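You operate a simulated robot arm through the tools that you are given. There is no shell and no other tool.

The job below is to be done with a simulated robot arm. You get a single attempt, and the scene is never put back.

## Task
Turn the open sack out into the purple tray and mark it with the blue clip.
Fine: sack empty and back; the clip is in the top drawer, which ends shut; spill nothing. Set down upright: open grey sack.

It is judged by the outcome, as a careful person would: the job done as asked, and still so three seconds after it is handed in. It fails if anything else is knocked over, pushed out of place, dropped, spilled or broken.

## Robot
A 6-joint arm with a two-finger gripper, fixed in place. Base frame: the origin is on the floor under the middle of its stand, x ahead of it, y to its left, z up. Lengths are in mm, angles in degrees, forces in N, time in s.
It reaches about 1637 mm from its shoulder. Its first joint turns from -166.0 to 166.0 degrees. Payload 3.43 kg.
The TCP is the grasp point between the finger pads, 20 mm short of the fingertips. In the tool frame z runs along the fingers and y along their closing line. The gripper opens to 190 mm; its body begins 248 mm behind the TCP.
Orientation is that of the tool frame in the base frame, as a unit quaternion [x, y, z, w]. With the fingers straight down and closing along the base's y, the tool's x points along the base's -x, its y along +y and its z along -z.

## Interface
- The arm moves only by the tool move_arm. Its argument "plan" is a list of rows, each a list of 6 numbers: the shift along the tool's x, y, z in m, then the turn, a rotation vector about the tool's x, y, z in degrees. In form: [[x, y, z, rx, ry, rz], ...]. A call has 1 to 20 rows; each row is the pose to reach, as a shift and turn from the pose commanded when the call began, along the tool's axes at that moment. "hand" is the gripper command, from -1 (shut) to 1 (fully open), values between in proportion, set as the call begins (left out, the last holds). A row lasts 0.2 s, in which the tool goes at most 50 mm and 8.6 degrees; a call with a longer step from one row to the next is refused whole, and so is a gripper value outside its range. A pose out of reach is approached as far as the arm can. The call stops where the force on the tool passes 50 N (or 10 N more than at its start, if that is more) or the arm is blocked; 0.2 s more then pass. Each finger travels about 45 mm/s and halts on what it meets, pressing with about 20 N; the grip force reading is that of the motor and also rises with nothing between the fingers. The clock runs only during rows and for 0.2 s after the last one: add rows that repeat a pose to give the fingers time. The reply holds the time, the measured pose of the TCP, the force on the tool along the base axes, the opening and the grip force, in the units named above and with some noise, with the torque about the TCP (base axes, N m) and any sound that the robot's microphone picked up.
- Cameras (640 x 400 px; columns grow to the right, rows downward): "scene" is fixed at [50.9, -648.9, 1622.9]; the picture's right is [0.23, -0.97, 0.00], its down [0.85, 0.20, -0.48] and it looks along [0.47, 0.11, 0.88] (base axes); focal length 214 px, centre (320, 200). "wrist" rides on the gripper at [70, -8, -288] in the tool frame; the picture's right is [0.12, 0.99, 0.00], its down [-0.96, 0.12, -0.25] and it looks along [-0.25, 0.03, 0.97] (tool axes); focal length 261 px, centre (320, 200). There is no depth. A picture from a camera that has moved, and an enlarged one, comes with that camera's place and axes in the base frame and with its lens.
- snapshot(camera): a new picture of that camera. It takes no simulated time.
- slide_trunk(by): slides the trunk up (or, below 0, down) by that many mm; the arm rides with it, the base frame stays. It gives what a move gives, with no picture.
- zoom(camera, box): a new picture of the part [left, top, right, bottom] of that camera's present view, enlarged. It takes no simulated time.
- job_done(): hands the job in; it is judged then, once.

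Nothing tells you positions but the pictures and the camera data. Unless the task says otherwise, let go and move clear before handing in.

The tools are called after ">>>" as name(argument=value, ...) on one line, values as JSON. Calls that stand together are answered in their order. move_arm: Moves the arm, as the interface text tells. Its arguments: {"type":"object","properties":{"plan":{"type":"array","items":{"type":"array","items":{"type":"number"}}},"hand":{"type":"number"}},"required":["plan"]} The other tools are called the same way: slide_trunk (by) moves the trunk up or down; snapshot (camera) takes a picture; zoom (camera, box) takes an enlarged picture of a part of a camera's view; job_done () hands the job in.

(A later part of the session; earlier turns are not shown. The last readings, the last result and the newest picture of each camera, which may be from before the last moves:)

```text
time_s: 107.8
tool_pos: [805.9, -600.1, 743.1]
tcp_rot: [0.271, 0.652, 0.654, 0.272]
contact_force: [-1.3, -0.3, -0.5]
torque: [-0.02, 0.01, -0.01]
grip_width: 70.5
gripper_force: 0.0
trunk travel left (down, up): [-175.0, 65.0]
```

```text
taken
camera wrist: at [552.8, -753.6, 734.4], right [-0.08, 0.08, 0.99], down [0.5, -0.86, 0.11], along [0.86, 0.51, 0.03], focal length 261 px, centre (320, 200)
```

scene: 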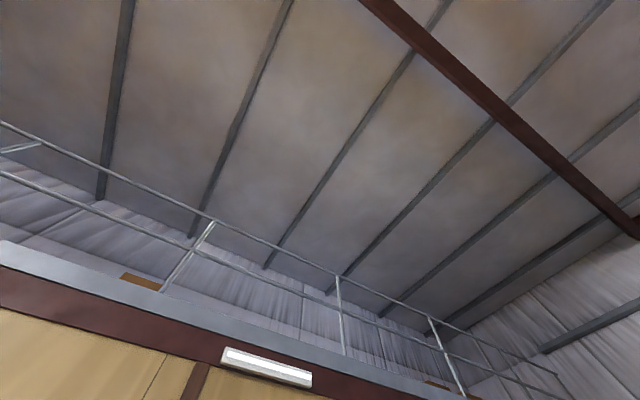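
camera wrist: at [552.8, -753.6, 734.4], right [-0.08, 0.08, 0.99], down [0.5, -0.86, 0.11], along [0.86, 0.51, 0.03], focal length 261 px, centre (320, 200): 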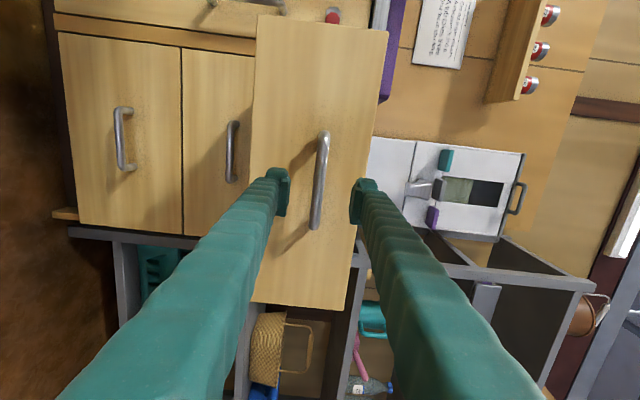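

The drawer stays open. I'll rise and roll back to camera-up, then look down into it.

>>> move_arm(plan=[[0, 0.028, 0, 0, 0, 8.2], [0, 0.056, 0, 0, 0, 16.4], [0, 0.084, 0, 0, 0, 24.6], [0, 0.112, 0, 0, 0, 32.8], [0, 0.14, 0, 0, 0, 41], [0, 0.168, 0, 0, 0, 49.2], [0, 0.196, 0, 0, 0, 57.4], [0, 0.224, 0, 0, 0, 65.6], [0, 0.252, 0, 0, 0, 73.8], [0, 0.28, 0, 0, 0, 82], [0, 0.308, 0, 0, 0, 90], [0, 0.308, 0, 0, 0, 90]], hand=-0.26)

>>> move_arm(plan=[[0, 0, 0.02, 0, -7.5, 0], [0, 0, 0.04, 0, -15, 0], [0, 0, 0.06, 0, -22.5, 0], [0, 0, 0.08, 0, -30, 0], [0, 0, 0.1, 0, -37.5, 0], [0, 0, 0.12, 0, -45, 0], [0, 0, 0.14, 0, -52.5, 0], [0, 0, 0.16, 0, -60, 0], [0, 0, 0.18, 0, -67.5, 0], [0, 0, 0.2, 0, -75, 0], [0, 0, 0.2, 0, -75, 0]], hand=1)

>>> snapshot(camera="wrist")

```text
time_s: 110.4
tool_pos: [805.5, -601.5, 1050.8]
tcp_rot: [0.654, 0.269, 0.654, -0.27]
contact_force: [-0.5, 0.1, -0.2]
torque: [-0.02, 0.01, -0.02]
grip_width: 70.3
gripper_force: 0.1
trunk travel left (down, up): [-175.0, 65.0]
```

```text
time_s: 112.8
tool_pos: [948.2, -461.3, 1049.5]
tcp_rot: [0.917, 0.378, 0.121, -0.05]
contact_force: [0.5, 0.0, -0.2]
torque: [-0.02, 0.04, -0.03]
grip_width: 189.9
gripper_force: 0.0
trunk travel left (down, up): [-175.0, 65.0]
```

```text
taken
camera wrist: at [938.3, -460.4, 1344.8], right [0.78, -0.62, 0.03], down [-0.62, -0.78, -0.01], along [0.03, -0.01, -1.0], focal length 261 px, centre (320, 200)
```

wrist: 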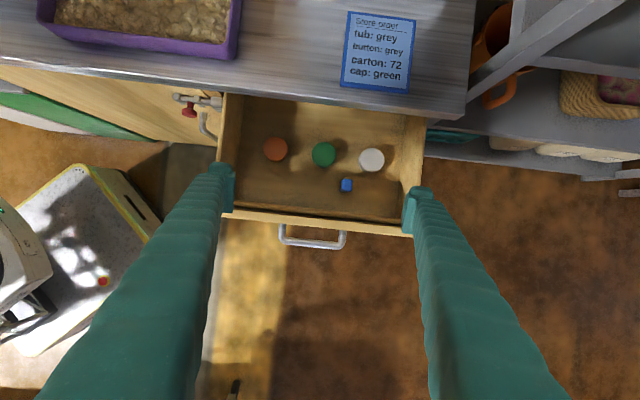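

>>> zoom(camera="wrist", box=[210, 80, 440, 260])

>>> zoom(camera="wrist", box=[310, 150, 390, 210])

>>> zoom(camera="wrist", box=[20, 0, 260, 120])

```text
2.22 times, centred on (325, 170) of wrist
camera zoom: at [938.3, -460.4, 1344.8], right [0.78, -0.62, 0.03], down [-0.62, -0.78, -0.01], along [0.03, -0.01, -1.0], focal length 579 px, centre (309, 267)
```

zoom: 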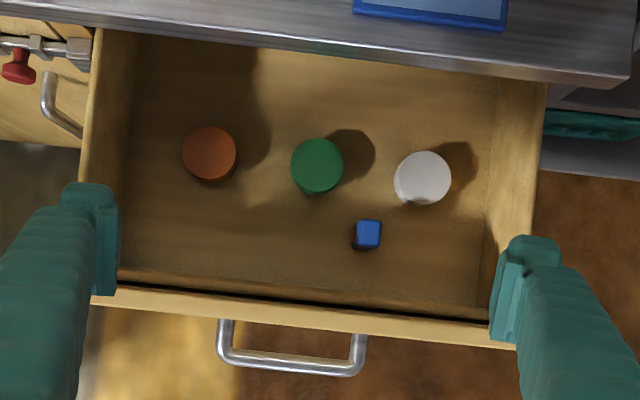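

```text
6.67 times, centred on (350, 180) of wrist
camera zoom: at [938.3, -460.4, 1344.8], right [0.78, -0.62, 0.03], down [-0.62, -0.78, -0.01], along [0.03, -0.01, -1.0], focal length 1738 px, centre (120, 333)
```

zoom: 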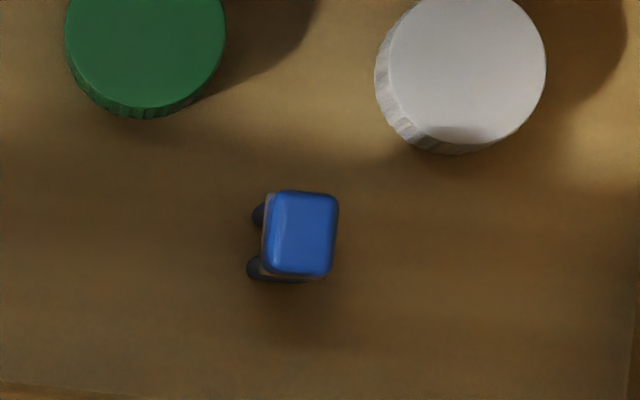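

```text
2.67 times, centred on (140, 60) of wrist
camera zoom: at [938.3, -460.4, 1344.8], right [0.78, -0.62, 0.03], down [-0.62, -0.78, -0.01], along [0.03, -0.01, -1.0], focal length 695 px, centre (800, 573)
```

zoom: 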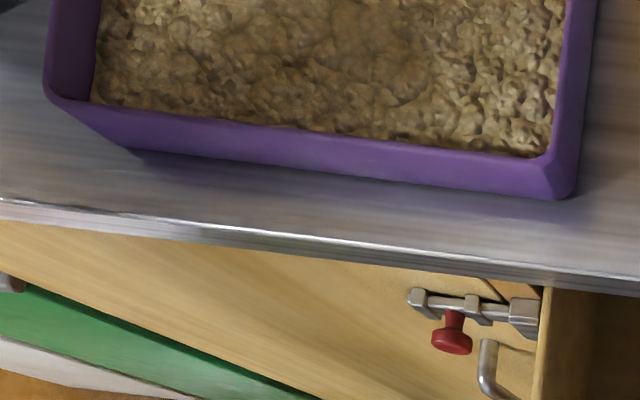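

The drawer holds three round lids and the small blue clip, which has two legs like a slip-over clip. I'll take a closer, oblique look at its shape.

>>> move_arm(plan=[[-0.0093, -0.0245, 0.032, 0, -2.5, 0], [-0.0185, -0.049, 0.064, 0, -5, 0], [-0.0278, -0.0735, 0.096, 0, -7.5, 0], [-0.037, -0.098, 0.128, 0, -10, 0], [-0.0463, -0.1225, 0.16, 0, -12.5, 0], [-0.0556, -0.147, 0.192, 0, -15, 0], [-0.0556, -0.147, 0.192, 0, -15, 0]], hand=1)

>>> snapshot(camera="wrist")

```text
time_s: 114.4
tool_pos: [841.1, -362.5, 853.2]
tcp_rot: [0.925, 0.381, 0.0, 0.0]
contact_force: [0.3, -0.1, -0.5]
torque: [-0.01, 0.01, 0.02]
grip_width: 190.2
gripper_force: 0.0
trunk travel left (down, up): [-175.0, 65.0]
```

```text
taken
camera wrist: at [884.9, -306.8, 1140.5], right [0.78, -0.62, 0.0], down [-0.6, -0.76, 0.25], along [-0.15, -0.19, -0.97], focal length 261 px, centre (320, 200)
```

wrist: 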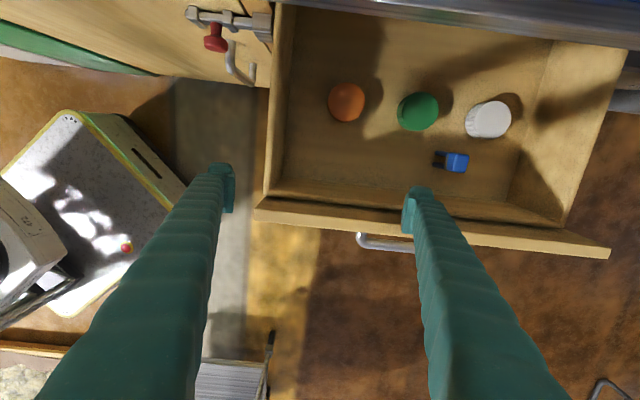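

>>> zoom(camera="wrist", box=[415, 135, 495, 185])

>>> zoom(camera="wrist", box=[310, 60, 540, 240])

```text
8.00 times, centred on (455, 160) of wrist
camera zoom: at [884.9, -306.8, 1140.5], right [0.78, -0.62, 0.0], down [-0.6, -0.76, 0.25], along [-0.15, -0.19, -0.97], focal length 2085 px, centre (-760, 520)
```

zoom: 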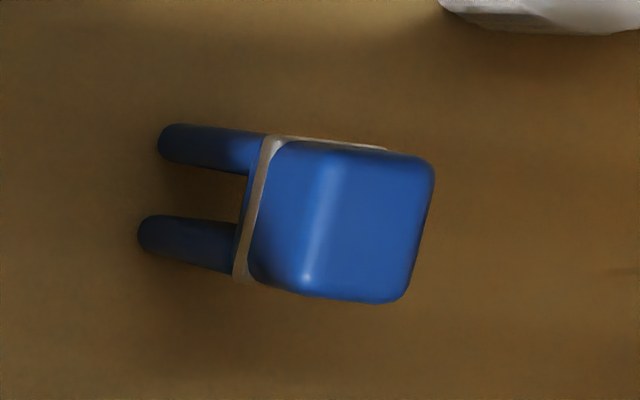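

```text
2.22 times, centred on (425, 150) of wrist
camera zoom: at [884.9, -306.8, 1140.5], right [0.78, -0.62, 0.0], down [-0.6, -0.76, 0.25], along [-0.15, -0.19, -0.97], focal length 579 px, centre (87, 311)
```

zoom: 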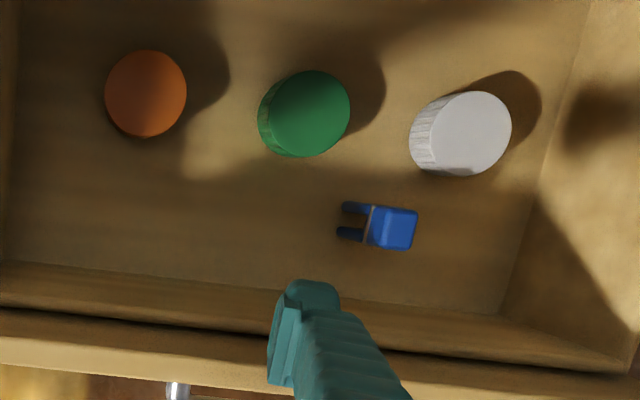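

The clip stands upright on two long prongs under a blue head. I'll centre over it, with the fingers closing along the counter direction.

>>> move_arm(plan=[[0.01, 0.04, 0, 0, 0, 0], [0.02, 0.08, 0, 0, 0, 0], [0.03, 0.12, 0, 0, 0, 0], [0.04, 0.16, 0, 0, 0, 0], [0.05, 0.195, 0, 0, 0, 0], [0.05, 0.215, 0, 0, 0, 0], [0.05, 0.215, 0, 0, 0, 0]], hand=-0.26)

>>> snapshot(camera="wrist")

>>> zoom(camera="wrist", box=[260, 150, 380, 250])

```text
time_s: 116.0
tool_pos: [1030.6, -474.9, 852.6]
tcp_rot: [0.925, 0.38, 0.0, 0.0]
contact_force: [0.7, 0.0, -0.6]
torque: [0.01, 0.03, -0.01]
grip_width: 70.2
gripper_force: 0.0
trunk travel left (down, up): [-175.0, 65.0]
```

```text
taken
camera wrist: at [1073.8, -420.4, 1139.4], right [0.78, -0.62, 0.0], down [-0.6, -0.76, 0.25], along [-0.15, -0.19, -0.97], focal length 261 px, centre (320, 200)
```

wrist: 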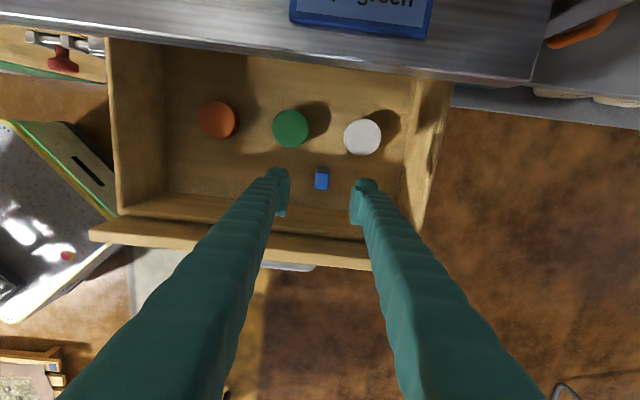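

```text
4.00 times, centred on (320, 200) of wrist
camera zoom: at [1073.8, -420.4, 1139.4], right [0.78, -0.62, 0.0], down [-0.6, -0.76, 0.25], along [-0.15, -0.19, -0.97], focal length 1043 px, centre (320, 200)
```

zoom: 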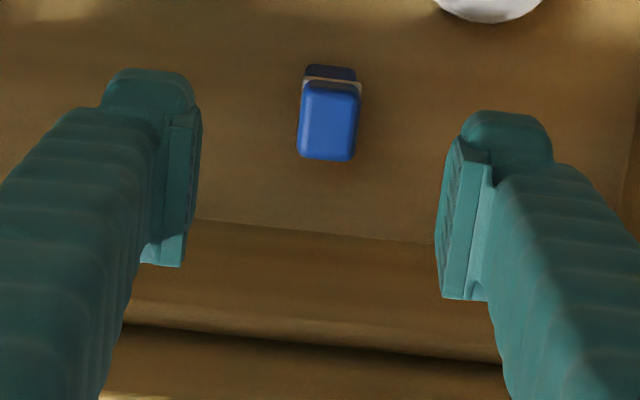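

>>> move_arm(plan=[[0, 0.0019, 0.025, 0, 0, 0], [-0.001, 0.0038, 0.05, 0, 0, 0], [-0.001, 0.0038, 0.072, 0, 0, 0], [-0.001, 0.0038, 0.072, 0, 0, 0]], hand=-0.26)

>>> zoom(camera="wrist", box=[260, 150, 380, 250])

```text
time_s: 117.0
tool_pos: [1029.9, -479.1, 779.5]
tcp_rot: [0.924, 0.381, 0.001, 0.0]
contact_force: [0.1, -0.2, -0.1]
torque: [0.01, 0.0, 0.04]
grip_width: 70.5
gripper_force: 0.1
trunk travel left (down, up): [-175.0, 65.0]
```

```text
4.00 times, centred on (320, 200) of wrist
camera zoom: at [1074.8, -424.6, 1066.5], right [0.78, -0.62, 0.0], down [-0.6, -0.76, 0.25], along [-0.15, -0.19, -0.97], focal length 1043 px, centre (320, 200)
```

zoom: 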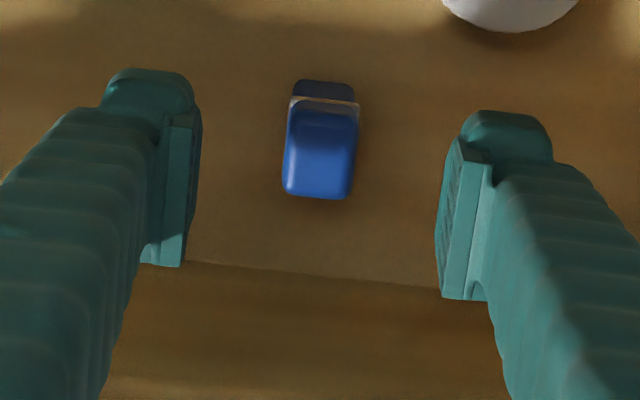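

>>> move_arm(plan=[[0, 0, 0.02, 0, 0, 0], [0, 0, 0.038, 0, 0, 0], [0, 0, 0.05, 0, 0, 0], [0, 0, 0.05, 0, 0, 0]], hand=-0.26)

>>> zoom(camera="wrist", box=[260, 150, 380, 250])

```text
time_s: 118.0
tool_pos: [1030.0, -479.5, 729.3]
tcp_rot: [0.925, 0.381, 0.0, 0.0]
contact_force: [-0.4, -0.5, -0.7]
torque: [-0.01, 0.02, 0.04]
grip_width: 70.2
gripper_force: 0.1
trunk travel left (down, up): [-175.0, 65.0]
```

```text
4.00 times, centred on (320, 200) of wrist
camera zoom: at [1075.0, -425.4, 1016.3], right [0.78, -0.62, 0.0], down [-0.6, -0.76, 0.25], along [-0.15, -0.19, -0.97], focal length 1043 px, centre (320, 200)
```

zoom: 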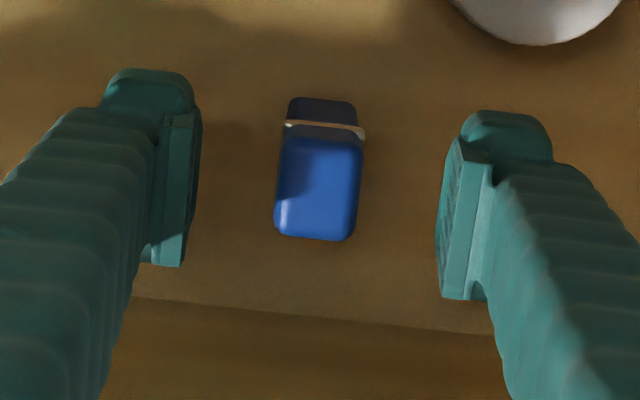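

The clip's head is centred between the pads. Closing on it.

>>> move_arm(plan=[[0, 0, 0, 0, 0, 0], [0, 0, 0, 0, 0, 0], [0, 0, 0, 0, 0, 0], [0, 0, 0, 0, 0, 0], [0, 0, 0, 0, 0, 0], [0, 0, 0, 0, 0, 0]], hand=-1)

>>> zoom(camera="wrist", box=[260, 150, 380, 250])

```text
time_s: 119.4
tool_pos: [1031.6, -478.7, 730.3]
tcp_rot: [0.925, 0.381, -0.001, -0.001]
contact_force: [-1.3, -0.5, 0.3]
torque: [-0.03, -0.03, 0.04]
grip_width: 22.6
gripper_force: 20.1
trunk travel left (down, up): [-175.0, 65.0]
```

```text
4.00 times, centred on (320, 200) of wrist
camera zoom: at [1075.0, -425.4, 1016.5], right [0.78, -0.62, 0.0], down [-0.6, -0.76, 0.25], along [-0.15, -0.19, -0.97], focal length 1043 px, centre (320, 200)
```

zoom: 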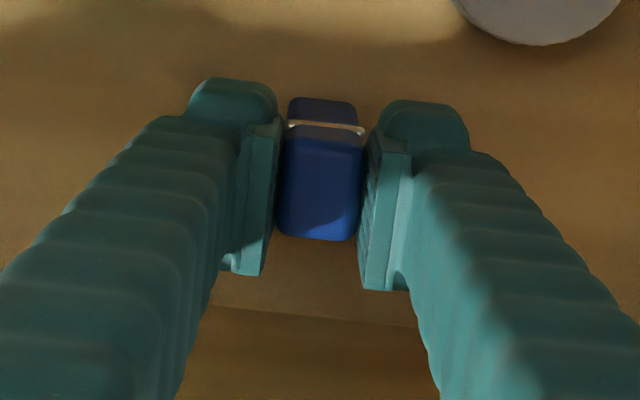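

Gripped on the head at 22.6 mm. Lifting straight up and checking that the clip comes with it.

>>> move_arm(plan=[[0, 0, -0.01, 0, 0, 0], [0, 0, -0.03, 0, 0, 0], [0, 0, -0.055, 0, 0, 0], [0, 0, -0.08, 0, 0, 0], [0, 0, -0.1, 0, 0, 0], [0, 0, -0.1, 0, 0, 0]], hand=-1)

>>> snapshot(camera="wrist")

>>> zoom(camera="wrist", box=[260, 150, 380, 250])

```text
time_s: 120.8
tool_pos: [1030.9, -480.5, 828.8]
tcp_rot: [0.925, 0.381, 0.0, 0.0]
contact_force: [0.9, 0.5, -0.6]
torque: [-0.04, -0.04, 0.0]
grip_width: 22.2
gripper_force: 19.9
trunk travel left (down, up): [-175.0, 65.0]
```

```text
taken
camera wrist: at [1074.7, -425.5, 1115.9], right [0.78, -0.62, 0.0], down [-0.6, -0.76, 0.25], along [-0.15, -0.19, -0.97], focal length 261 px, centre (320, 200)
```

wrist: 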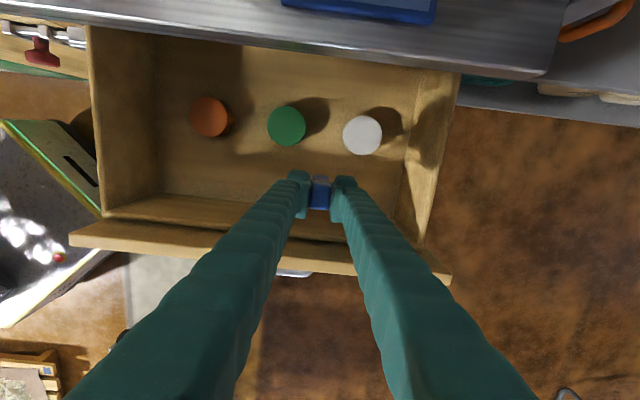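

```text
4.00 times, centred on (320, 200) of wrist
camera zoom: at [1074.7, -425.5, 1115.9], right [0.78, -0.62, 0.0], down [-0.6, -0.76, 0.25], along [-0.15, -0.19, -0.97], focal length 1043 px, centre (320, 200)
```

zoom: 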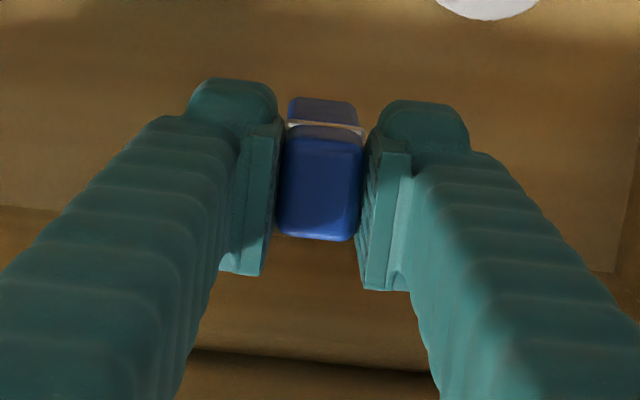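

The clip comes up with the gripper. A clip with long prongs naturally goes astride the sack's rim, so the "it" to mark is the emptied sack. I'll carry it up and over toward the sack, keeping the prongs well above everything.

>>> move_arm(plan=[[0, -0.02, -0.022, 0, 0, 0], [0, -0.048, -0.045, 0, 0, 0], [0, -0.076, -0.068, 0, 0, 0], [0, -0.104, -0.09, 0, 0, 0], [0, -0.132, -0.112, 0, 0, 0], [0, -0.16, -0.134, 0, 0, 0], [0, -0.188, -0.156, 0, 0, 0], [0, -0.216, -0.178, 0, 0, 0], [0, -0.244, -0.2, 0, 0, 0], [0, -0.272, -0.222, 0, 0, 0], [0, -0.3, -0.245, 0, 0, 0], [0, -0.33, -0.27, 0, 0, 0], [0, -0.36, -0.295, 0, 0, 0], [0, -0.39, -0.32, 0, 0, 0], [0, -0.42, -0.345, 0, 0, 0], [0, -0.45, -0.36, 0, 0, 0], [0, -0.45, -0.36, 0, 0, 0]], hand=-1)

>>> snapshot(camera="wrist")

```text
time_s: 124.4
tool_pos: [712.4, -161.9, 1190.4]
tcp_rot: [0.924, 0.381, 0.001, -0.001]
contact_force: [-1.0, 0.0, -0.3]
torque: [-0.01, -0.03, 0.01]
grip_width: 22.4
gripper_force: 19.8
trunk travel left (down, up): [-175.0, 65.0]
```

```text
taken
camera wrist: at [757.1, -106.7, 1477.1], right [0.78, -0.62, 0.0], down [-0.6, -0.76, 0.25], along [-0.15, -0.19, -0.97], focal length 261 px, centre (320, 200)
```

wrist: 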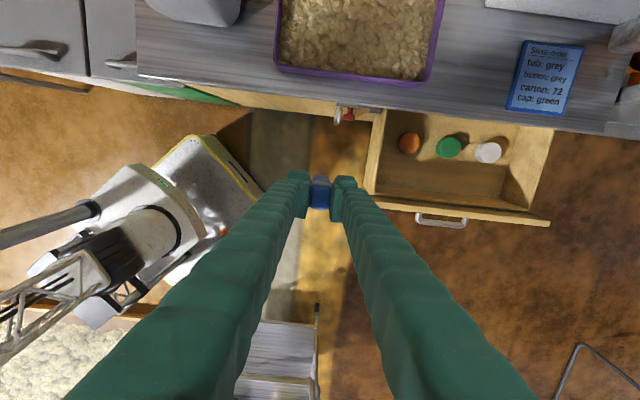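

>>> move_arm(plan=[[0.019, -0.028, -0.002, 0, 0, 0], [0.038, -0.056, -0.004, 0, 0, 0], [0.057, -0.084, -0.006, 0, 0, 0], [0.076, -0.112, -0.008, 0, 0, 0], [0.095, -0.14, -0.01, 0, 0, 0], [0.114, -0.168, -0.01, 0, 0, 0], [0.133, -0.196, -0.01, 0, 0, 0], [0.152, -0.224, -0.01, 0, 0, 0], [0.171, -0.252, -0.01, 0, 0, 0], [0.19, -0.278, -0.01, 0, 0, 0], [0.19, -0.278, -0.01, 0, 0, 0]], hand=-1)

>>> snapshot(camera="wrist")

>>> zoom(camera="wrist", box=[200, 40, 440, 220])

```text
time_s: 126.8
tool_pos: [653.1, 170.1, 1196.8]
tcp_rot: [0.925, 0.381, 0.0, 0.0]
contact_force: [0.7, -0.2, -0.2]
torque: [0.01, -0.04, 0.01]
grip_width: 22.2
gripper_force: 19.8
trunk travel left (down, up): [-175.0, 65.0]
```

```text
taken
camera wrist: at [697.1, 226.0, 1484.3], right [0.78, -0.62, 0.0], down [-0.6, -0.76, 0.25], along [-0.15, -0.19, -0.97], focal length 261 px, centre (320, 200)
```

wrist: 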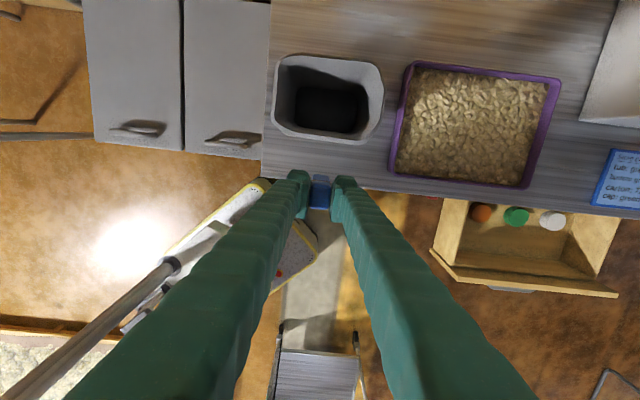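

```text
2.22 times, centred on (320, 130) of wrist
camera zoom: at [697.1, 226.0, 1484.3], right [0.78, -0.62, 0.0], down [-0.6, -0.76, 0.25], along [-0.15, -0.19, -0.97], focal length 579 px, centre (320, 356)
```

zoom: 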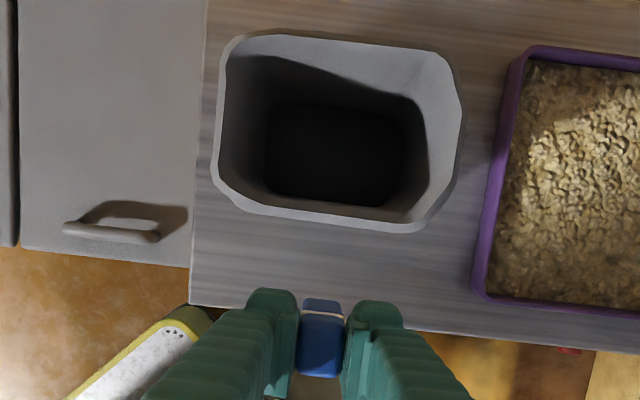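

The view from above confirms the sack is empty and the counter is clean. I'll zoom in on the front rim wall to line up the prongs.

>>> zoom(camera="wrist", box=[265, 100, 395, 200])

```text
4.00 times, centred on (330, 150) of wrist
camera zoom: at [697.1, 226.0, 1484.3], right [0.78, -0.62, 0.0], down [-0.6, -0.76, 0.25], along [-0.15, -0.19, -0.97], focal length 1043 px, centre (280, 400)
```

zoom: 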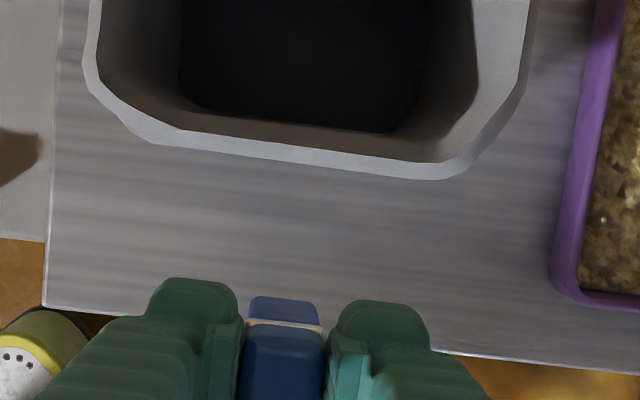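

>>> move_arm(plan=[[0.016, 0, 0, 0, 0, 0], [0.032, 0, 0, 0, 0, 0], [0.048, 0, 0, 0, 0, 0], [0.0635, 0, 0, 0, 0, 0], [0.0635, 0, 0.012, 0, 0, 0], [0.0635, 0, 0.025, 0, 0, 0], [0.0635, 0, 0.025, 0, 0, 0]], hand=-1)

>>> zoom(camera="wrist", box=[255, 140, 385, 240])

```text
time_s: 128.4
tool_pos: [698.6, 215.8, 1174.7]
tcp_rot: [0.925, 0.381, 0.001, 0.0]
contact_force: [-0.1, 0.2, 0.5]
torque: [0.01, 0.02, 0.02]
grip_width: 22.5
gripper_force: 19.1
trunk travel left (down, up): [-175.0, 65.0]
```

```text
4.00 times, centred on (320, 190) of wrist
camera zoom: at [742.0, 270.4, 1461.3], right [0.78, -0.62, 0.0], down [-0.6, -0.76, 0.25], along [-0.15, -0.19, -0.97], focal length 1043 px, centre (320, 240)
```

zoom: 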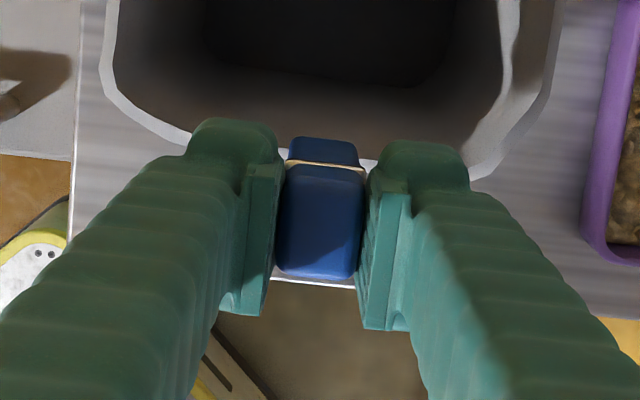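

>>> move_arm(plan=[[0, 0, 0.012, 0, 0, 0], [0, 0, 0.024, 0, 0, 0], [0, 0, 0.024, 0, 0, 0]], hand=-1)

>>> zoom(camera="wrist", box=[255, 140, 385, 240])

>>> zoom(camera="wrist", box=[300, 160, 350, 190])

```text
time_s: 129.2
tool_pos: [699.8, 215.9, 1149.8]
tcp_rot: [0.924, 0.382, -0.001, 0.0]
contact_force: [-0.3, -0.3, -1.2]
torque: [-0.05, 0.01, 0.01]
grip_width: 22.3
gripper_force: 19.9
trunk travel left (down, up): [-175.0, 65.0]
```

```text
4.00 times, centred on (320, 190) of wrist
camera zoom: at [742.3, 269.8, 1436.4], right [0.78, -0.62, 0.0], down [-0.6, -0.76, 0.25], along [-0.15, -0.19, -0.97], focal length 1043 px, centre (320, 240)
```

zoom: 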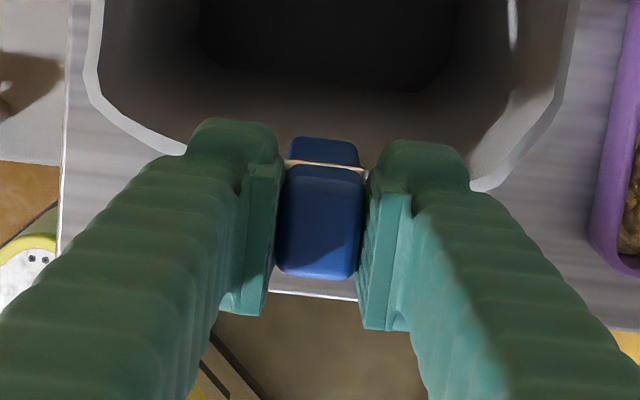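

```text
12.80 times, centred on (325, 175) of wrist
camera zoom: at [742.3, 269.8, 1436.4], right [0.78, -0.62, 0.0], down [-0.6, -0.76, 0.25], along [-0.15, -0.19, -0.97], focal length 3336 px, centre (256, 520)
```

zoom: 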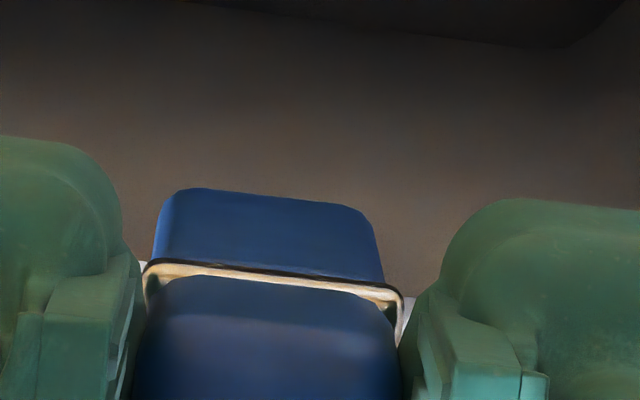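

The clip's jaws are aligned with the rim wall to within about 1.5 mm. I'll shift by that amount and lower slowly, watching the force.

>>> move_arm(plan=[[-0.0015, 0, 0, 0, 0, 0], [-0.0015, 0, 0.006, 0, 0, 0], [-0.0015, 0, 0.012, 0, 0, 0], [-0.0015, 0, 0.018, 0, 0, 0], [-0.0015, 0, 0.024, 0, 0, 0], [-0.0015, 0, 0.028, 0, 0, 0], [-0.0015, 0, 0.028, 0, 0, 0]], hand=-1)

>>> zoom(camera="wrist", box=[255, 140, 385, 240])

>>> zoom(camera="wrist", box=[300, 160, 350, 190])

```text
time_s: 130.8
tool_pos: [696.8, 215.0, 1122.8]
tcp_rot: [0.925, 0.381, 0.001, -0.001]
contact_force: [-1.5, -0.8, 17.0]
torque: [0.05, -0.04, 0.01]
grip_width: 22.1
gripper_force: 20.0
trunk travel left (down, up): [-175.0, 65.0]
```

```text
4.00 times, centred on (320, 190) of wrist
camera zoom: at [740.8, 268.7, 1409.2], right [0.78, -0.62, 0.0], down [-0.6, -0.76, 0.25], along [-0.15, -0.19, -0.97], focal length 1043 px, centre (320, 240)
```

zoom: 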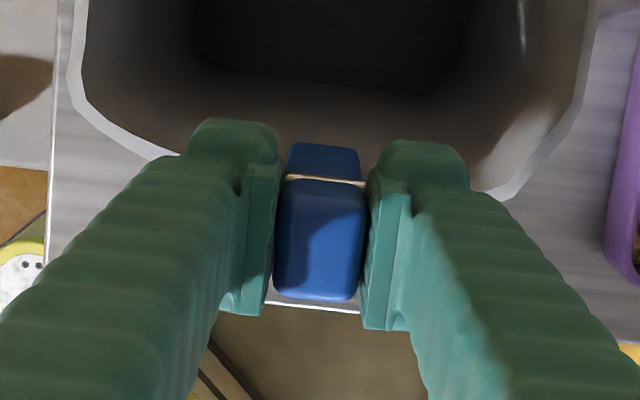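

```text
12.80 times, centred on (325, 175) of wrist
camera zoom: at [740.8, 268.7, 1409.2], right [0.78, -0.62, 0.0], down [-0.6, -0.76, 0.25], along [-0.15, -0.19, -0.97], focal length 3336 px, centre (256, 520)
```

zoom: 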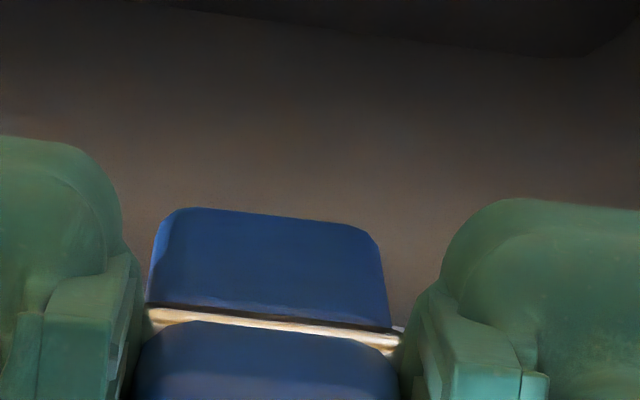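

The clip touched the rim (17 N) and slid up a little in the grip, so it isn't astride yet. I'll back up and re-examine the alignment.

>>> move_arm(plan=[[0, 0, -0.015, 0, 0, 0], [0, 0, -0.03, 0, 0, 0], [0, 0, -0.05, 0, 0, 0], [0, 0, -0.05, 0, 0, 0]], hand=-1)

>>> snapshot(camera="wrist")

>>> zoom(camera="wrist", box=[255, 140, 385, 240])

>>> zoom(camera="wrist", box=[295, 160, 345, 215])

```text
time_s: 131.8
tool_pos: [697.0, 214.8, 1169.9]
tcp_rot: [0.925, 0.381, 0.0, 0.0]
contact_force: [0.3, -0.4, -0.3]
torque: [0.0, 0.01, -0.01]
grip_width: 22.3
gripper_force: 19.7
trunk travel left (down, up): [-175.0, 65.0]
```

```text
taken
camera wrist: at [740.8, 268.9, 1458.2], right [0.78, -0.62, 0.0], down [-0.6, -0.76, 0.25], along [-0.15, -0.19, -0.97], focal length 261 px, centre (320, 200)
```

wrist: 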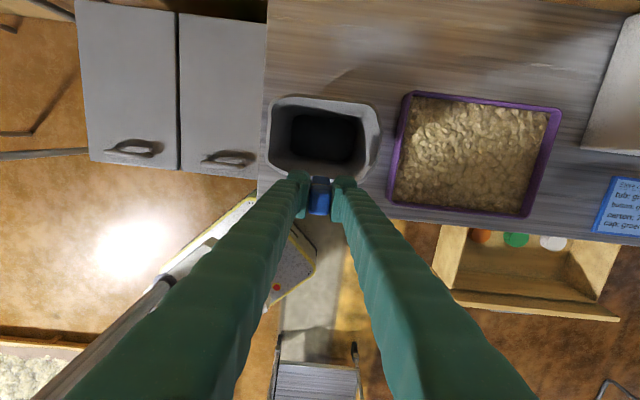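

```text
4.00 times, centred on (320, 190) of wrist
camera zoom: at [740.8, 268.9, 1458.2], right [0.78, -0.62, 0.0], down [-0.6, -0.76, 0.25], along [-0.15, -0.19, -0.97], focal length 1043 px, centre (320, 240)
```

zoom: 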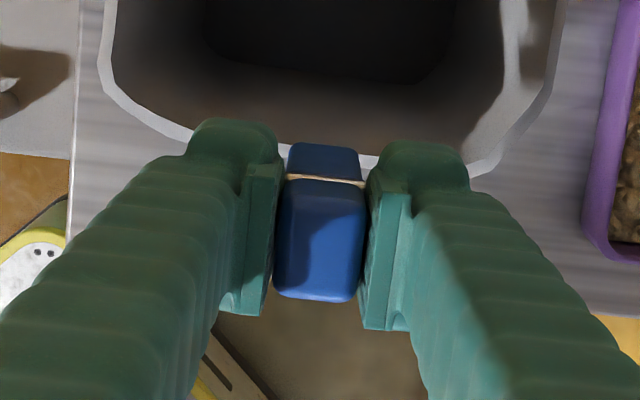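

```text
7.27 times, centred on (320, 188) of wrist
camera zoom: at [740.8, 268.9, 1458.2], right [0.78, -0.62, 0.0], down [-0.6, -0.76, 0.25], along [-0.15, -0.19, -0.97], focal length 1896 px, centre (320, 291)
```

zoom: 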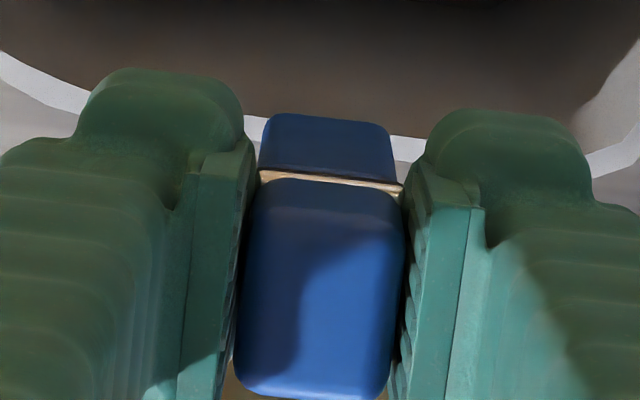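

The clip is a push-on peg: a head, a metal band and two legs with a slot about 11 mm wide. I'll measure the sack rim and the tray rim thickness in this view before trying again.

>>> zoom(camera="wrist", box=[380, 80, 440, 125])

>>> zoom(camera="wrist", box=[260, 90, 390, 190])

>>> zoom(camera="wrist", box=[345, 130, 395, 190])

```text
8.89 times, centred on (410, 102) of wrist
camera zoom: at [740.8, 268.9, 1458.2], right [0.78, -0.62, 0.0], down [-0.6, -0.76, 0.25], along [-0.15, -0.19, -0.97], focal length 2317 px, centre (-480, 1067)
```

zoom: 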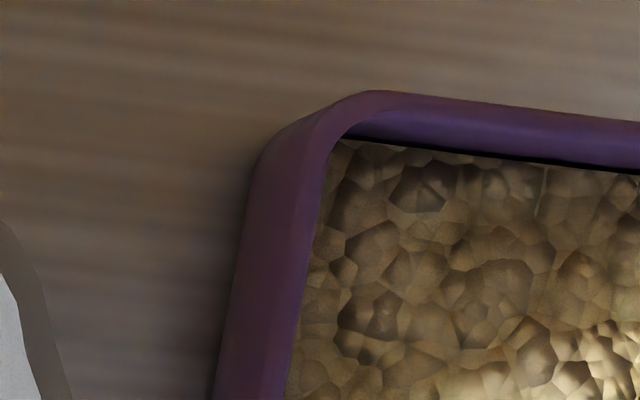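

```text
4.00 times, centred on (325, 140) of wrist
camera zoom: at [740.8, 268.9, 1458.2], right [0.78, -0.62, 0.0], down [-0.6, -0.76, 0.25], along [-0.15, -0.19, -0.97], focal length 1043 px, centre (300, 440)
```

zoom: 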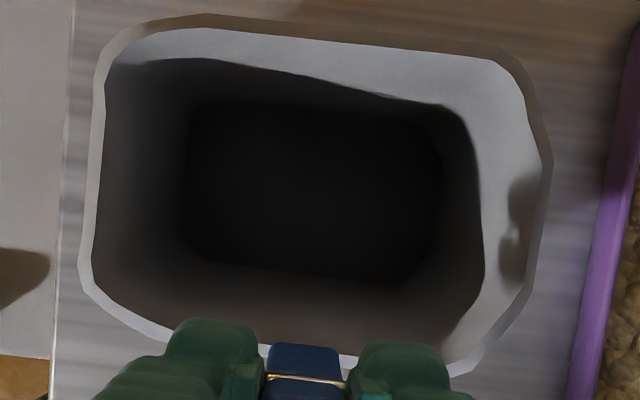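

```text
6.67 times, centred on (370, 160) of wrist
camera zoom: at [740.8, 268.9, 1458.2], right [0.78, -0.62, 0.0], down [-0.6, -0.76, 0.25], along [-0.15, -0.19, -0.97], focal length 1738 px, centre (-13, 467)
```

zoom: 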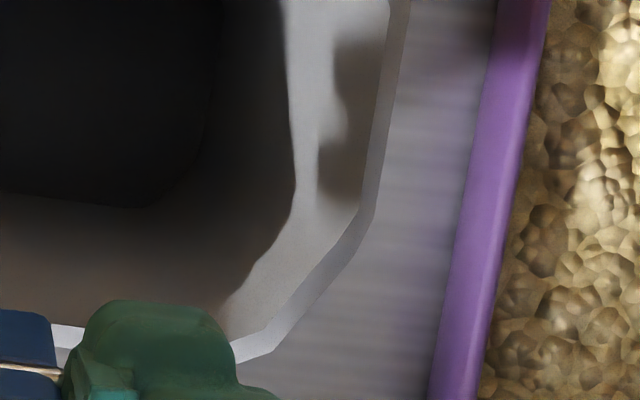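

The sack wall is about 5–6 mm thick and the slot about 11 mm, so it should fit if well centred. I'll try a small inward offset with gentle steps.

>>> move_arm(plan=[[0.0025, 0, 0, 0, 0, 0], [0.0025, 0, 0.015, 0, 0, 0], [0.0025, 0, 0.03, 0, 0, 0], [0.0025, 0, 0.042, 0, 0, 0], [0.0025, 0, 0.042, 0, 0, 0]], hand=-1)

>>> zoom(camera="wrist", box=[295, 160, 345, 215])

```text
time_s: 133.0
tool_pos: [697.8, 216.7, 1128.7]
tcp_rot: [0.924, 0.381, 0.0, 0.0]
contact_force: [0.2, 0.1, -0.9]
torque: [0.0, -0.01, -0.02]
grip_width: 22.3
gripper_force: 19.4
trunk travel left (down, up): [-175.0, 65.0]
```

```text
7.27 times, centred on (320, 188) of wrist
camera zoom: at [741.8, 271.2, 1416.3], right [0.78, -0.62, 0.0], down [-0.6, -0.76, 0.25], along [-0.15, -0.19, -0.97], focal length 1896 px, centre (320, 291)
```

zoom: 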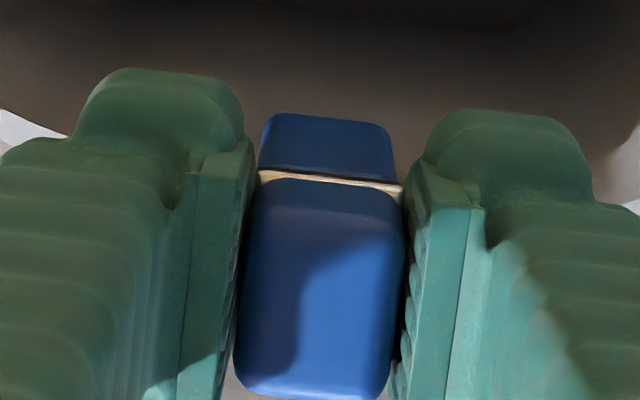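

>>> move_arm(plan=[[0, 0, 0.002, 0, 0, 0], [0, 0, 0.004, 0, 0, 0], [0, 0, 0.006, 0, 0, 0], [0, 0, 0.006, 0, 0, 0]], hand=-1)

```text
time_s: 134.0
tool_pos: [697.6, 215.8, 1123.8]
tcp_rot: [0.924, 0.382, 0.0, 0.0]
contact_force: [0.6, 0.6, 0.0]
torque: [-0.01, 0.01, 0.01]
grip_width: 22.1
gripper_force: 20.0
trunk travel left (down, up): [-175.0, 65.0]
```

>>> move_arm(plan=[[0, 0, 0.002, 0, 0, 0], [0, 0, 0.004, 0, 0, 0], [0, 0, 0.004, 0, 0, 0]], hand=-1)

```text
time_s: 134.8
tool_pos: [696.9, 214.3, 1120.5]
tcp_rot: [0.925, 0.381, 0.001, 0.001]
contact_force: [-0.4, -0.9, 20.4]
torque: [0.06, -0.06, -0.02]
grip_width: 22.4
gripper_force: 19.9
trunk travel left (down, up): [-175.0, 65.0]
```

>>> move_arm(plan=[[0, 0, -0.004, 0, 0, 0], [0, 0, -0.008, 0, 0, 0], [0.0025, 0, -0.008, 0, 0, 0], [0.0025, 0, -0.004, 0, 0, 0], [0.0025, 0, -0.002, 0, 0, 0], [0.0025, 0, -0.002, 0, 0, 0]], hand=-1)

>>> move_arm(plan=[[0, 0, 0.002, 0, 0, 0], [0, 0, 0.004, 0, 0, 0], [0, 0, 0.004, 0, 0, 0]], hand=-1)

```text
time_s: 136.2
tool_pos: [699.5, 218.2, 1121.7]
tcp_rot: [0.924, 0.381, 0.0, 0.0]
contact_force: [0.3, 0.9, -0.8]
torque: [-0.02, 0.0, -0.05]
grip_width: 22.3
gripper_force: 20.1
trunk travel left (down, up): [-175.0, 65.0]
```

```text
time_s: 137.0
tool_pos: [698.6, 217.4, 1119.9]
tcp_rot: [0.924, 0.381, 0.001, 0.001]
contact_force: [-0.4, -2.2, 28.6]
torque: [0.12, -0.1, 0.0]
grip_width: 22.4
gripper_force: 20.1
trunk travel left (down, up): [-175.0, 65.0]
```

>>> move_arm(plan=[[0, 0, 0, 0, 0, 0]])

>>> move_arm(plan=[[0, 0, 0, 0, 0, 0]])

>>> move_arm(plan=[[0, 0, 0, 0, 0, 0]])

>>> zoom(camera="wrist", box=[255, 140, 385, 240])

```text
time_s: 137.4
tool_pos: [701.0, 217.7, 1120.0]
tcp_rot: [0.924, 0.382, 0.0, -0.001]
contact_force: [-2.1, -2.6, 23.6]
torque: [0.02, -0.01, 0.02]
grip_width: 22.4
gripper_force: 20.0
trunk travel left (down, up): [-175.0, 65.0]
```

```text
time_s: 137.8
tool_pos: [698.6, 217.3, 1118.4]
tcp_rot: [0.924, 0.381, 0.001, 0.0]
contact_force: [-1.1, -1.8, 18.5]
torque: [0.0, -0.02, -0.03]
grip_width: 22.2
gripper_force: 20.0
trunk travel left (down, up): [-175.0, 65.0]
```

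```text
time_s: 138.2
tool_pos: [699.3, 217.6, 1118.3]
tcp_rot: [0.924, 0.381, 0.0, 0.0]
contact_force: [-1.0, -1.3, 15.2]
torque: [0.02, -0.03, 0.04]
grip_width: 22.3
gripper_force: 20.1
trunk travel left (down, up): [-175.0, 65.0]
```

```text
4.00 times, centred on (320, 190) of wrist
camera zoom: at [743.7, 272.3, 1405.1], right [0.78, -0.62, 0.0], down [-0.6, -0.76, 0.25], along [-0.15, -0.19, -0.97], focal length 1043 px, centre (320, 240)
```

zoom: 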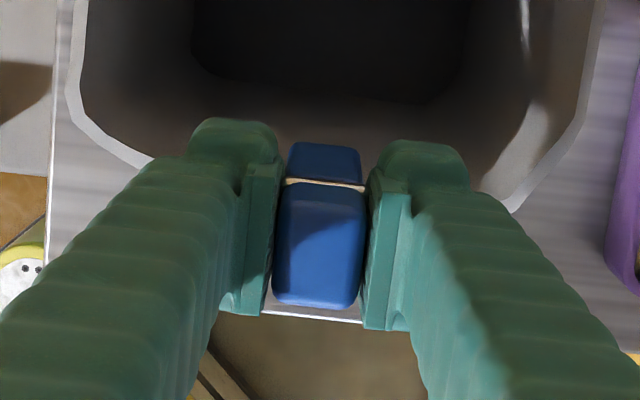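

The torque says the inner leg keeps landing on something, even with offsets. I'll probe whether the sack wall is thicker than it looks by lowering both legs just inside it.

>>> move_arm(plan=[[0, 0, -0.008, 0, 0, 0], [0, 0, -0.016, 0, 0, 0], [0.009, 0, -0.016, 0, 0, 0], [0.0185, 0, -0.016, 0, 0, 0], [0.0185, 0, -0.01, 0, 0, 0], [0.0185, 0, -0.004, 0, 0, 0], [0.0185, 0, -0.004, 0, 0, 0]], hand=-1)

>>> move_arm(plan=[[0, 0, 0.003, 0, 0, 0], [0, 0, 0.006, 0, 0, 0], [0, 0, 0.008, 0, 0, 0], [0, 0, 0.008, 0, 0, 0]], hand=-1)

>>> zoom(camera="wrist", box=[255, 140, 385, 240])

```text
time_s: 139.8
tool_pos: [713.7, 230.4, 1121.9]
tcp_rot: [0.925, 0.381, 0.001, -0.001]
contact_force: [-0.5, 0.4, -1.4]
torque: [0.0, -0.02, -0.02]
grip_width: 22.4
gripper_force: 20.6
trunk travel left (down, up): [-175.0, 65.0]
```

```text
time_s: 140.8
tool_pos: [712.6, 230.3, 1112.4]
tcp_rot: [0.924, 0.381, 0.0, 0.001]
contact_force: [0.2, -0.8, 9.8]
torque: [-0.07, 0.1, 0.0]
grip_width: 23.1
gripper_force: 20.0
trunk travel left (down, up): [-175.0, 65.0]
```

```text
4.00 times, centred on (320, 190) of wrist
camera zoom: at [757.0, 286.0, 1400.2], right [0.78, -0.62, 0.0], down [-0.6, -0.76, 0.25], along [-0.15, -0.19, -0.97], focal length 1043 px, centre (320, 240)
```

zoom: 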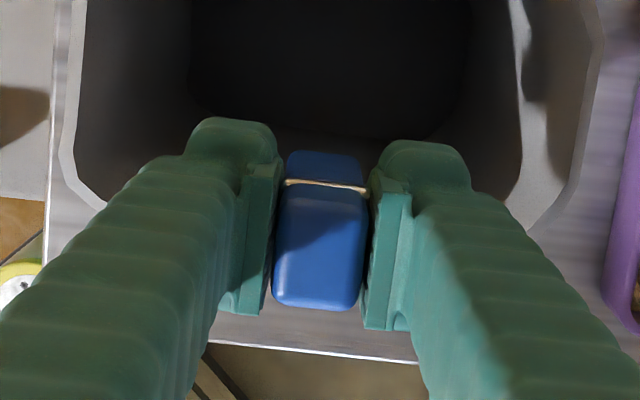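

Contact switched to the other leg here, so the real wall centre is probably near d≈655, between my attempts. I'll try TCP d≈656.

>>> move_arm(plan=[[0, 0, -0.006, 0, 0, 0], [0, 0, -0.014, 0, 0, 0], [-0.005, 0, -0.014, 0, 0, 0], [-0.0105, 0, -0.014, 0, 0, 0], [-0.0105, 0, -0.009, 0, 0, 0], [-0.0105, 0, -0.006, 0, 0, 0], [-0.0105, 0, -0.006, 0, 0, 0]], hand=-1)

>>> move_arm(plan=[[0, 0, 0.003, 0, 0, 0], [0, 0, 0.006, 0, 0, 0], [0, 0, 0.006, 0, 0, 0]], hand=-1)

```text
time_s: 142.4
tool_pos: [705.2, 224.2, 1119.5]
tcp_rot: [0.925, 0.381, 0.0, 0.0]
contact_force: [0.4, -1.2, -0.2]
torque: [0.0, 0.0, 0.0]
grip_width: 22.8
gripper_force: 20.3
trunk travel left (down, up): [-175.0, 65.0]
```

```text
time_s: 143.2
tool_pos: [706.1, 223.3, 1113.5]
tcp_rot: [0.925, 0.381, 0.0, 0.0]
contact_force: [-0.5, 0.0, -0.2]
torque: [-0.06, -0.03, 0.01]
grip_width: 22.8
gripper_force: 20.4
trunk travel left (down, up): [-175.0, 65.0]
```

>>> move_arm(plan=[[0, 0, 0.003, 0, 0, 0], [0, 0, 0.006, 0, 0, 0], [0, 0, 0.006, 0, 0, 0]], hand=-1)

```text
time_s: 144.0
tool_pos: [705.6, 222.4, 1109.6]
tcp_rot: [0.925, 0.38, 0.0, 0.0]
contact_force: [0.9, 0.0, 16.6]
torque: [-0.12, 0.1, -0.02]
grip_width: 22.5
gripper_force: 20.3
trunk travel left (down, up): [-175.0, 65.0]
```

Now the outer leg is the one touching (torque says x≈−11), so the wall's solid thickness must be close to the slot width. I'll make one more centred attempt at d≈652.

>>> move_arm(plan=[[0, 0, -0.006, 0, 0, 0], [0, 0, -0.012, 0, 0, 0], [-0.0045, 0, -0.012, 0, 0, 0], [-0.0045, 0, -0.006, 0, 0, 0], [-0.0045, 0, -0.003, 0, 0, 0], [-0.0045, 0, -0.003, 0, 0, 0]], hand=-1)

>>> move_arm(plan=[[0, 0, 0.0025, 0, 0, 0], [0, 0, 0.005, 0, 0, 0], [0, 0, 0.005, 0, 0, 0]], hand=-1)

```text
time_s: 145.4
tool_pos: [702.4, 220.0, 1110.4]
tcp_rot: [0.925, 0.381, -0.001, 0.0]
contact_force: [0.8, -0.7, 0.1]
torque: [-0.04, -0.01, 0.01]
grip_width: 22.5
gripper_force: 20.3
trunk travel left (down, up): [-175.0, 65.0]
```

```text
time_s: 146.2
tool_pos: [703.4, 220.2, 1107.4]
tcp_rot: [0.925, 0.381, 0.001, -0.001]
contact_force: [-0.9, -0.3, 18.0]
torque: [0.02, 0.0, -0.01]
grip_width: 23.1
gripper_force: 20.2
trunk travel left (down, up): [-175.0, 65.0]
```

The legs bear on both sides here, so the sack's wall is thicker than the peg's slot and it can't go over the sack. The slot would suit the tray's thin wall, so "it" is most likely the freshly filled tray. I'll lift off and look at the tray's front rim.

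>>> move_arm(plan=[[0, 0, -0.01, 0, 0, 0], [0, 0, -0.03, 0, 0, 0], [0, 0, -0.063, 0, 0, 0], [-0.014, 0.035, -0.07, 0, 0, 0], [-0.028, 0.07, -0.07, 0, 0, 0], [-0.042, 0.105, -0.07, 0, 0, 0], [-0.056, 0.14, -0.07, 0, 0, 0], [-0.07, 0.175, -0.07, 0, 0, 0], [-0.084, 0.21, -0.06, 0, 0, 0], [-0.098, 0.245, -0.045, 0, 0, 0], [-0.112, 0.28, -0.03, 0, 0, 0], [-0.125, 0.313, -0.015, 0, 0, 0], [-0.125, 0.313, -0.015, 0, 0, 0]], hand=-1)

>>> snapshot(camera="wrist")

>>> zoom(camera="wrist", box=[270, 90, 400, 190])

```text
time_s: 149.0
tool_pos: [834.7, -89.9, 1119.7]
tcp_rot: [0.925, 0.381, -0.001, 0.001]
contact_force: [-1.1, -0.6, -0.2]
torque: [0.01, 0.04, -0.03]
grip_width: 22.3
gripper_force: 19.8
trunk travel left (down, up): [-175.0, 65.0]
```

```text
taken
camera wrist: at [878.6, -35.6, 1405.9], right [0.78, -0.62, 0.0], down [-0.6, -0.76, 0.25], along [-0.15, -0.19, -0.97], focal length 261 px, centre (320, 200)
```

wrist: 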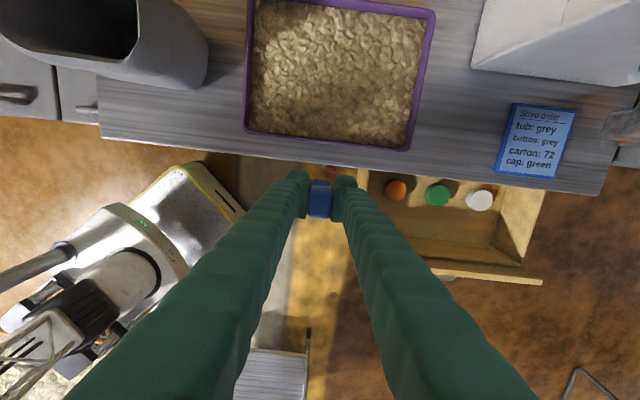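

```text
4.00 times, centred on (335, 140) of wrist
camera zoom: at [878.6, -35.6, 1405.9], right [0.78, -0.62, 0.0], down [-0.6, -0.76, 0.25], along [-0.15, -0.19, -0.97], focal length 1043 px, centre (260, 440)
```

zoom: 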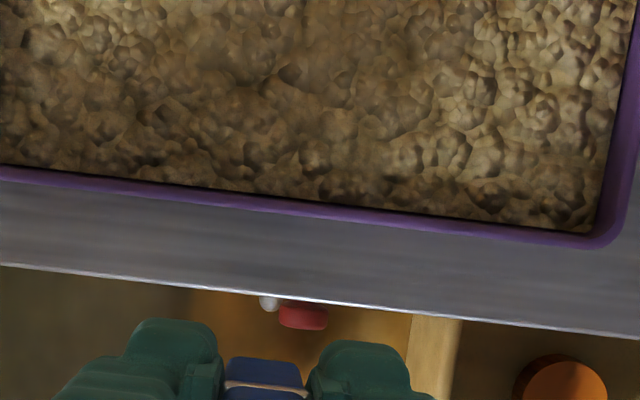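

>>> zoom(camera="wrist", box=[300, 120, 370, 170])

>>> zoom(camera="wrist", box=[225, 110, 295, 160])

```text
8.00 times, centred on (335, 145) of wrist
camera zoom: at [878.6, -35.6, 1405.9], right [0.78, -0.62, 0.0], down [-0.6, -0.76, 0.25], along [-0.15, -0.19, -0.97], focal length 2085 px, centre (200, 640)
```

zoom: 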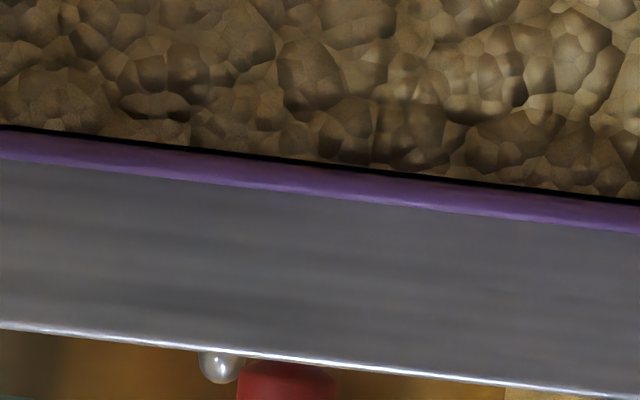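

```text
8.00 times, centred on (260, 135) of wrist
camera zoom: at [878.6, -35.6, 1405.9], right [0.78, -0.62, 0.0], down [-0.6, -0.76, 0.25], along [-0.15, -0.19, -0.97], focal length 2085 px, centre (800, 720)
```

zoom: 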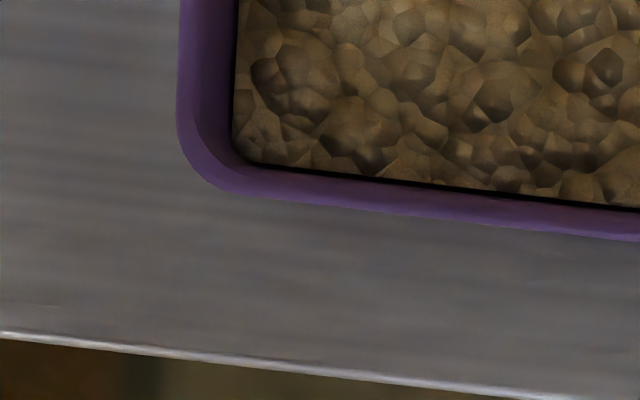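

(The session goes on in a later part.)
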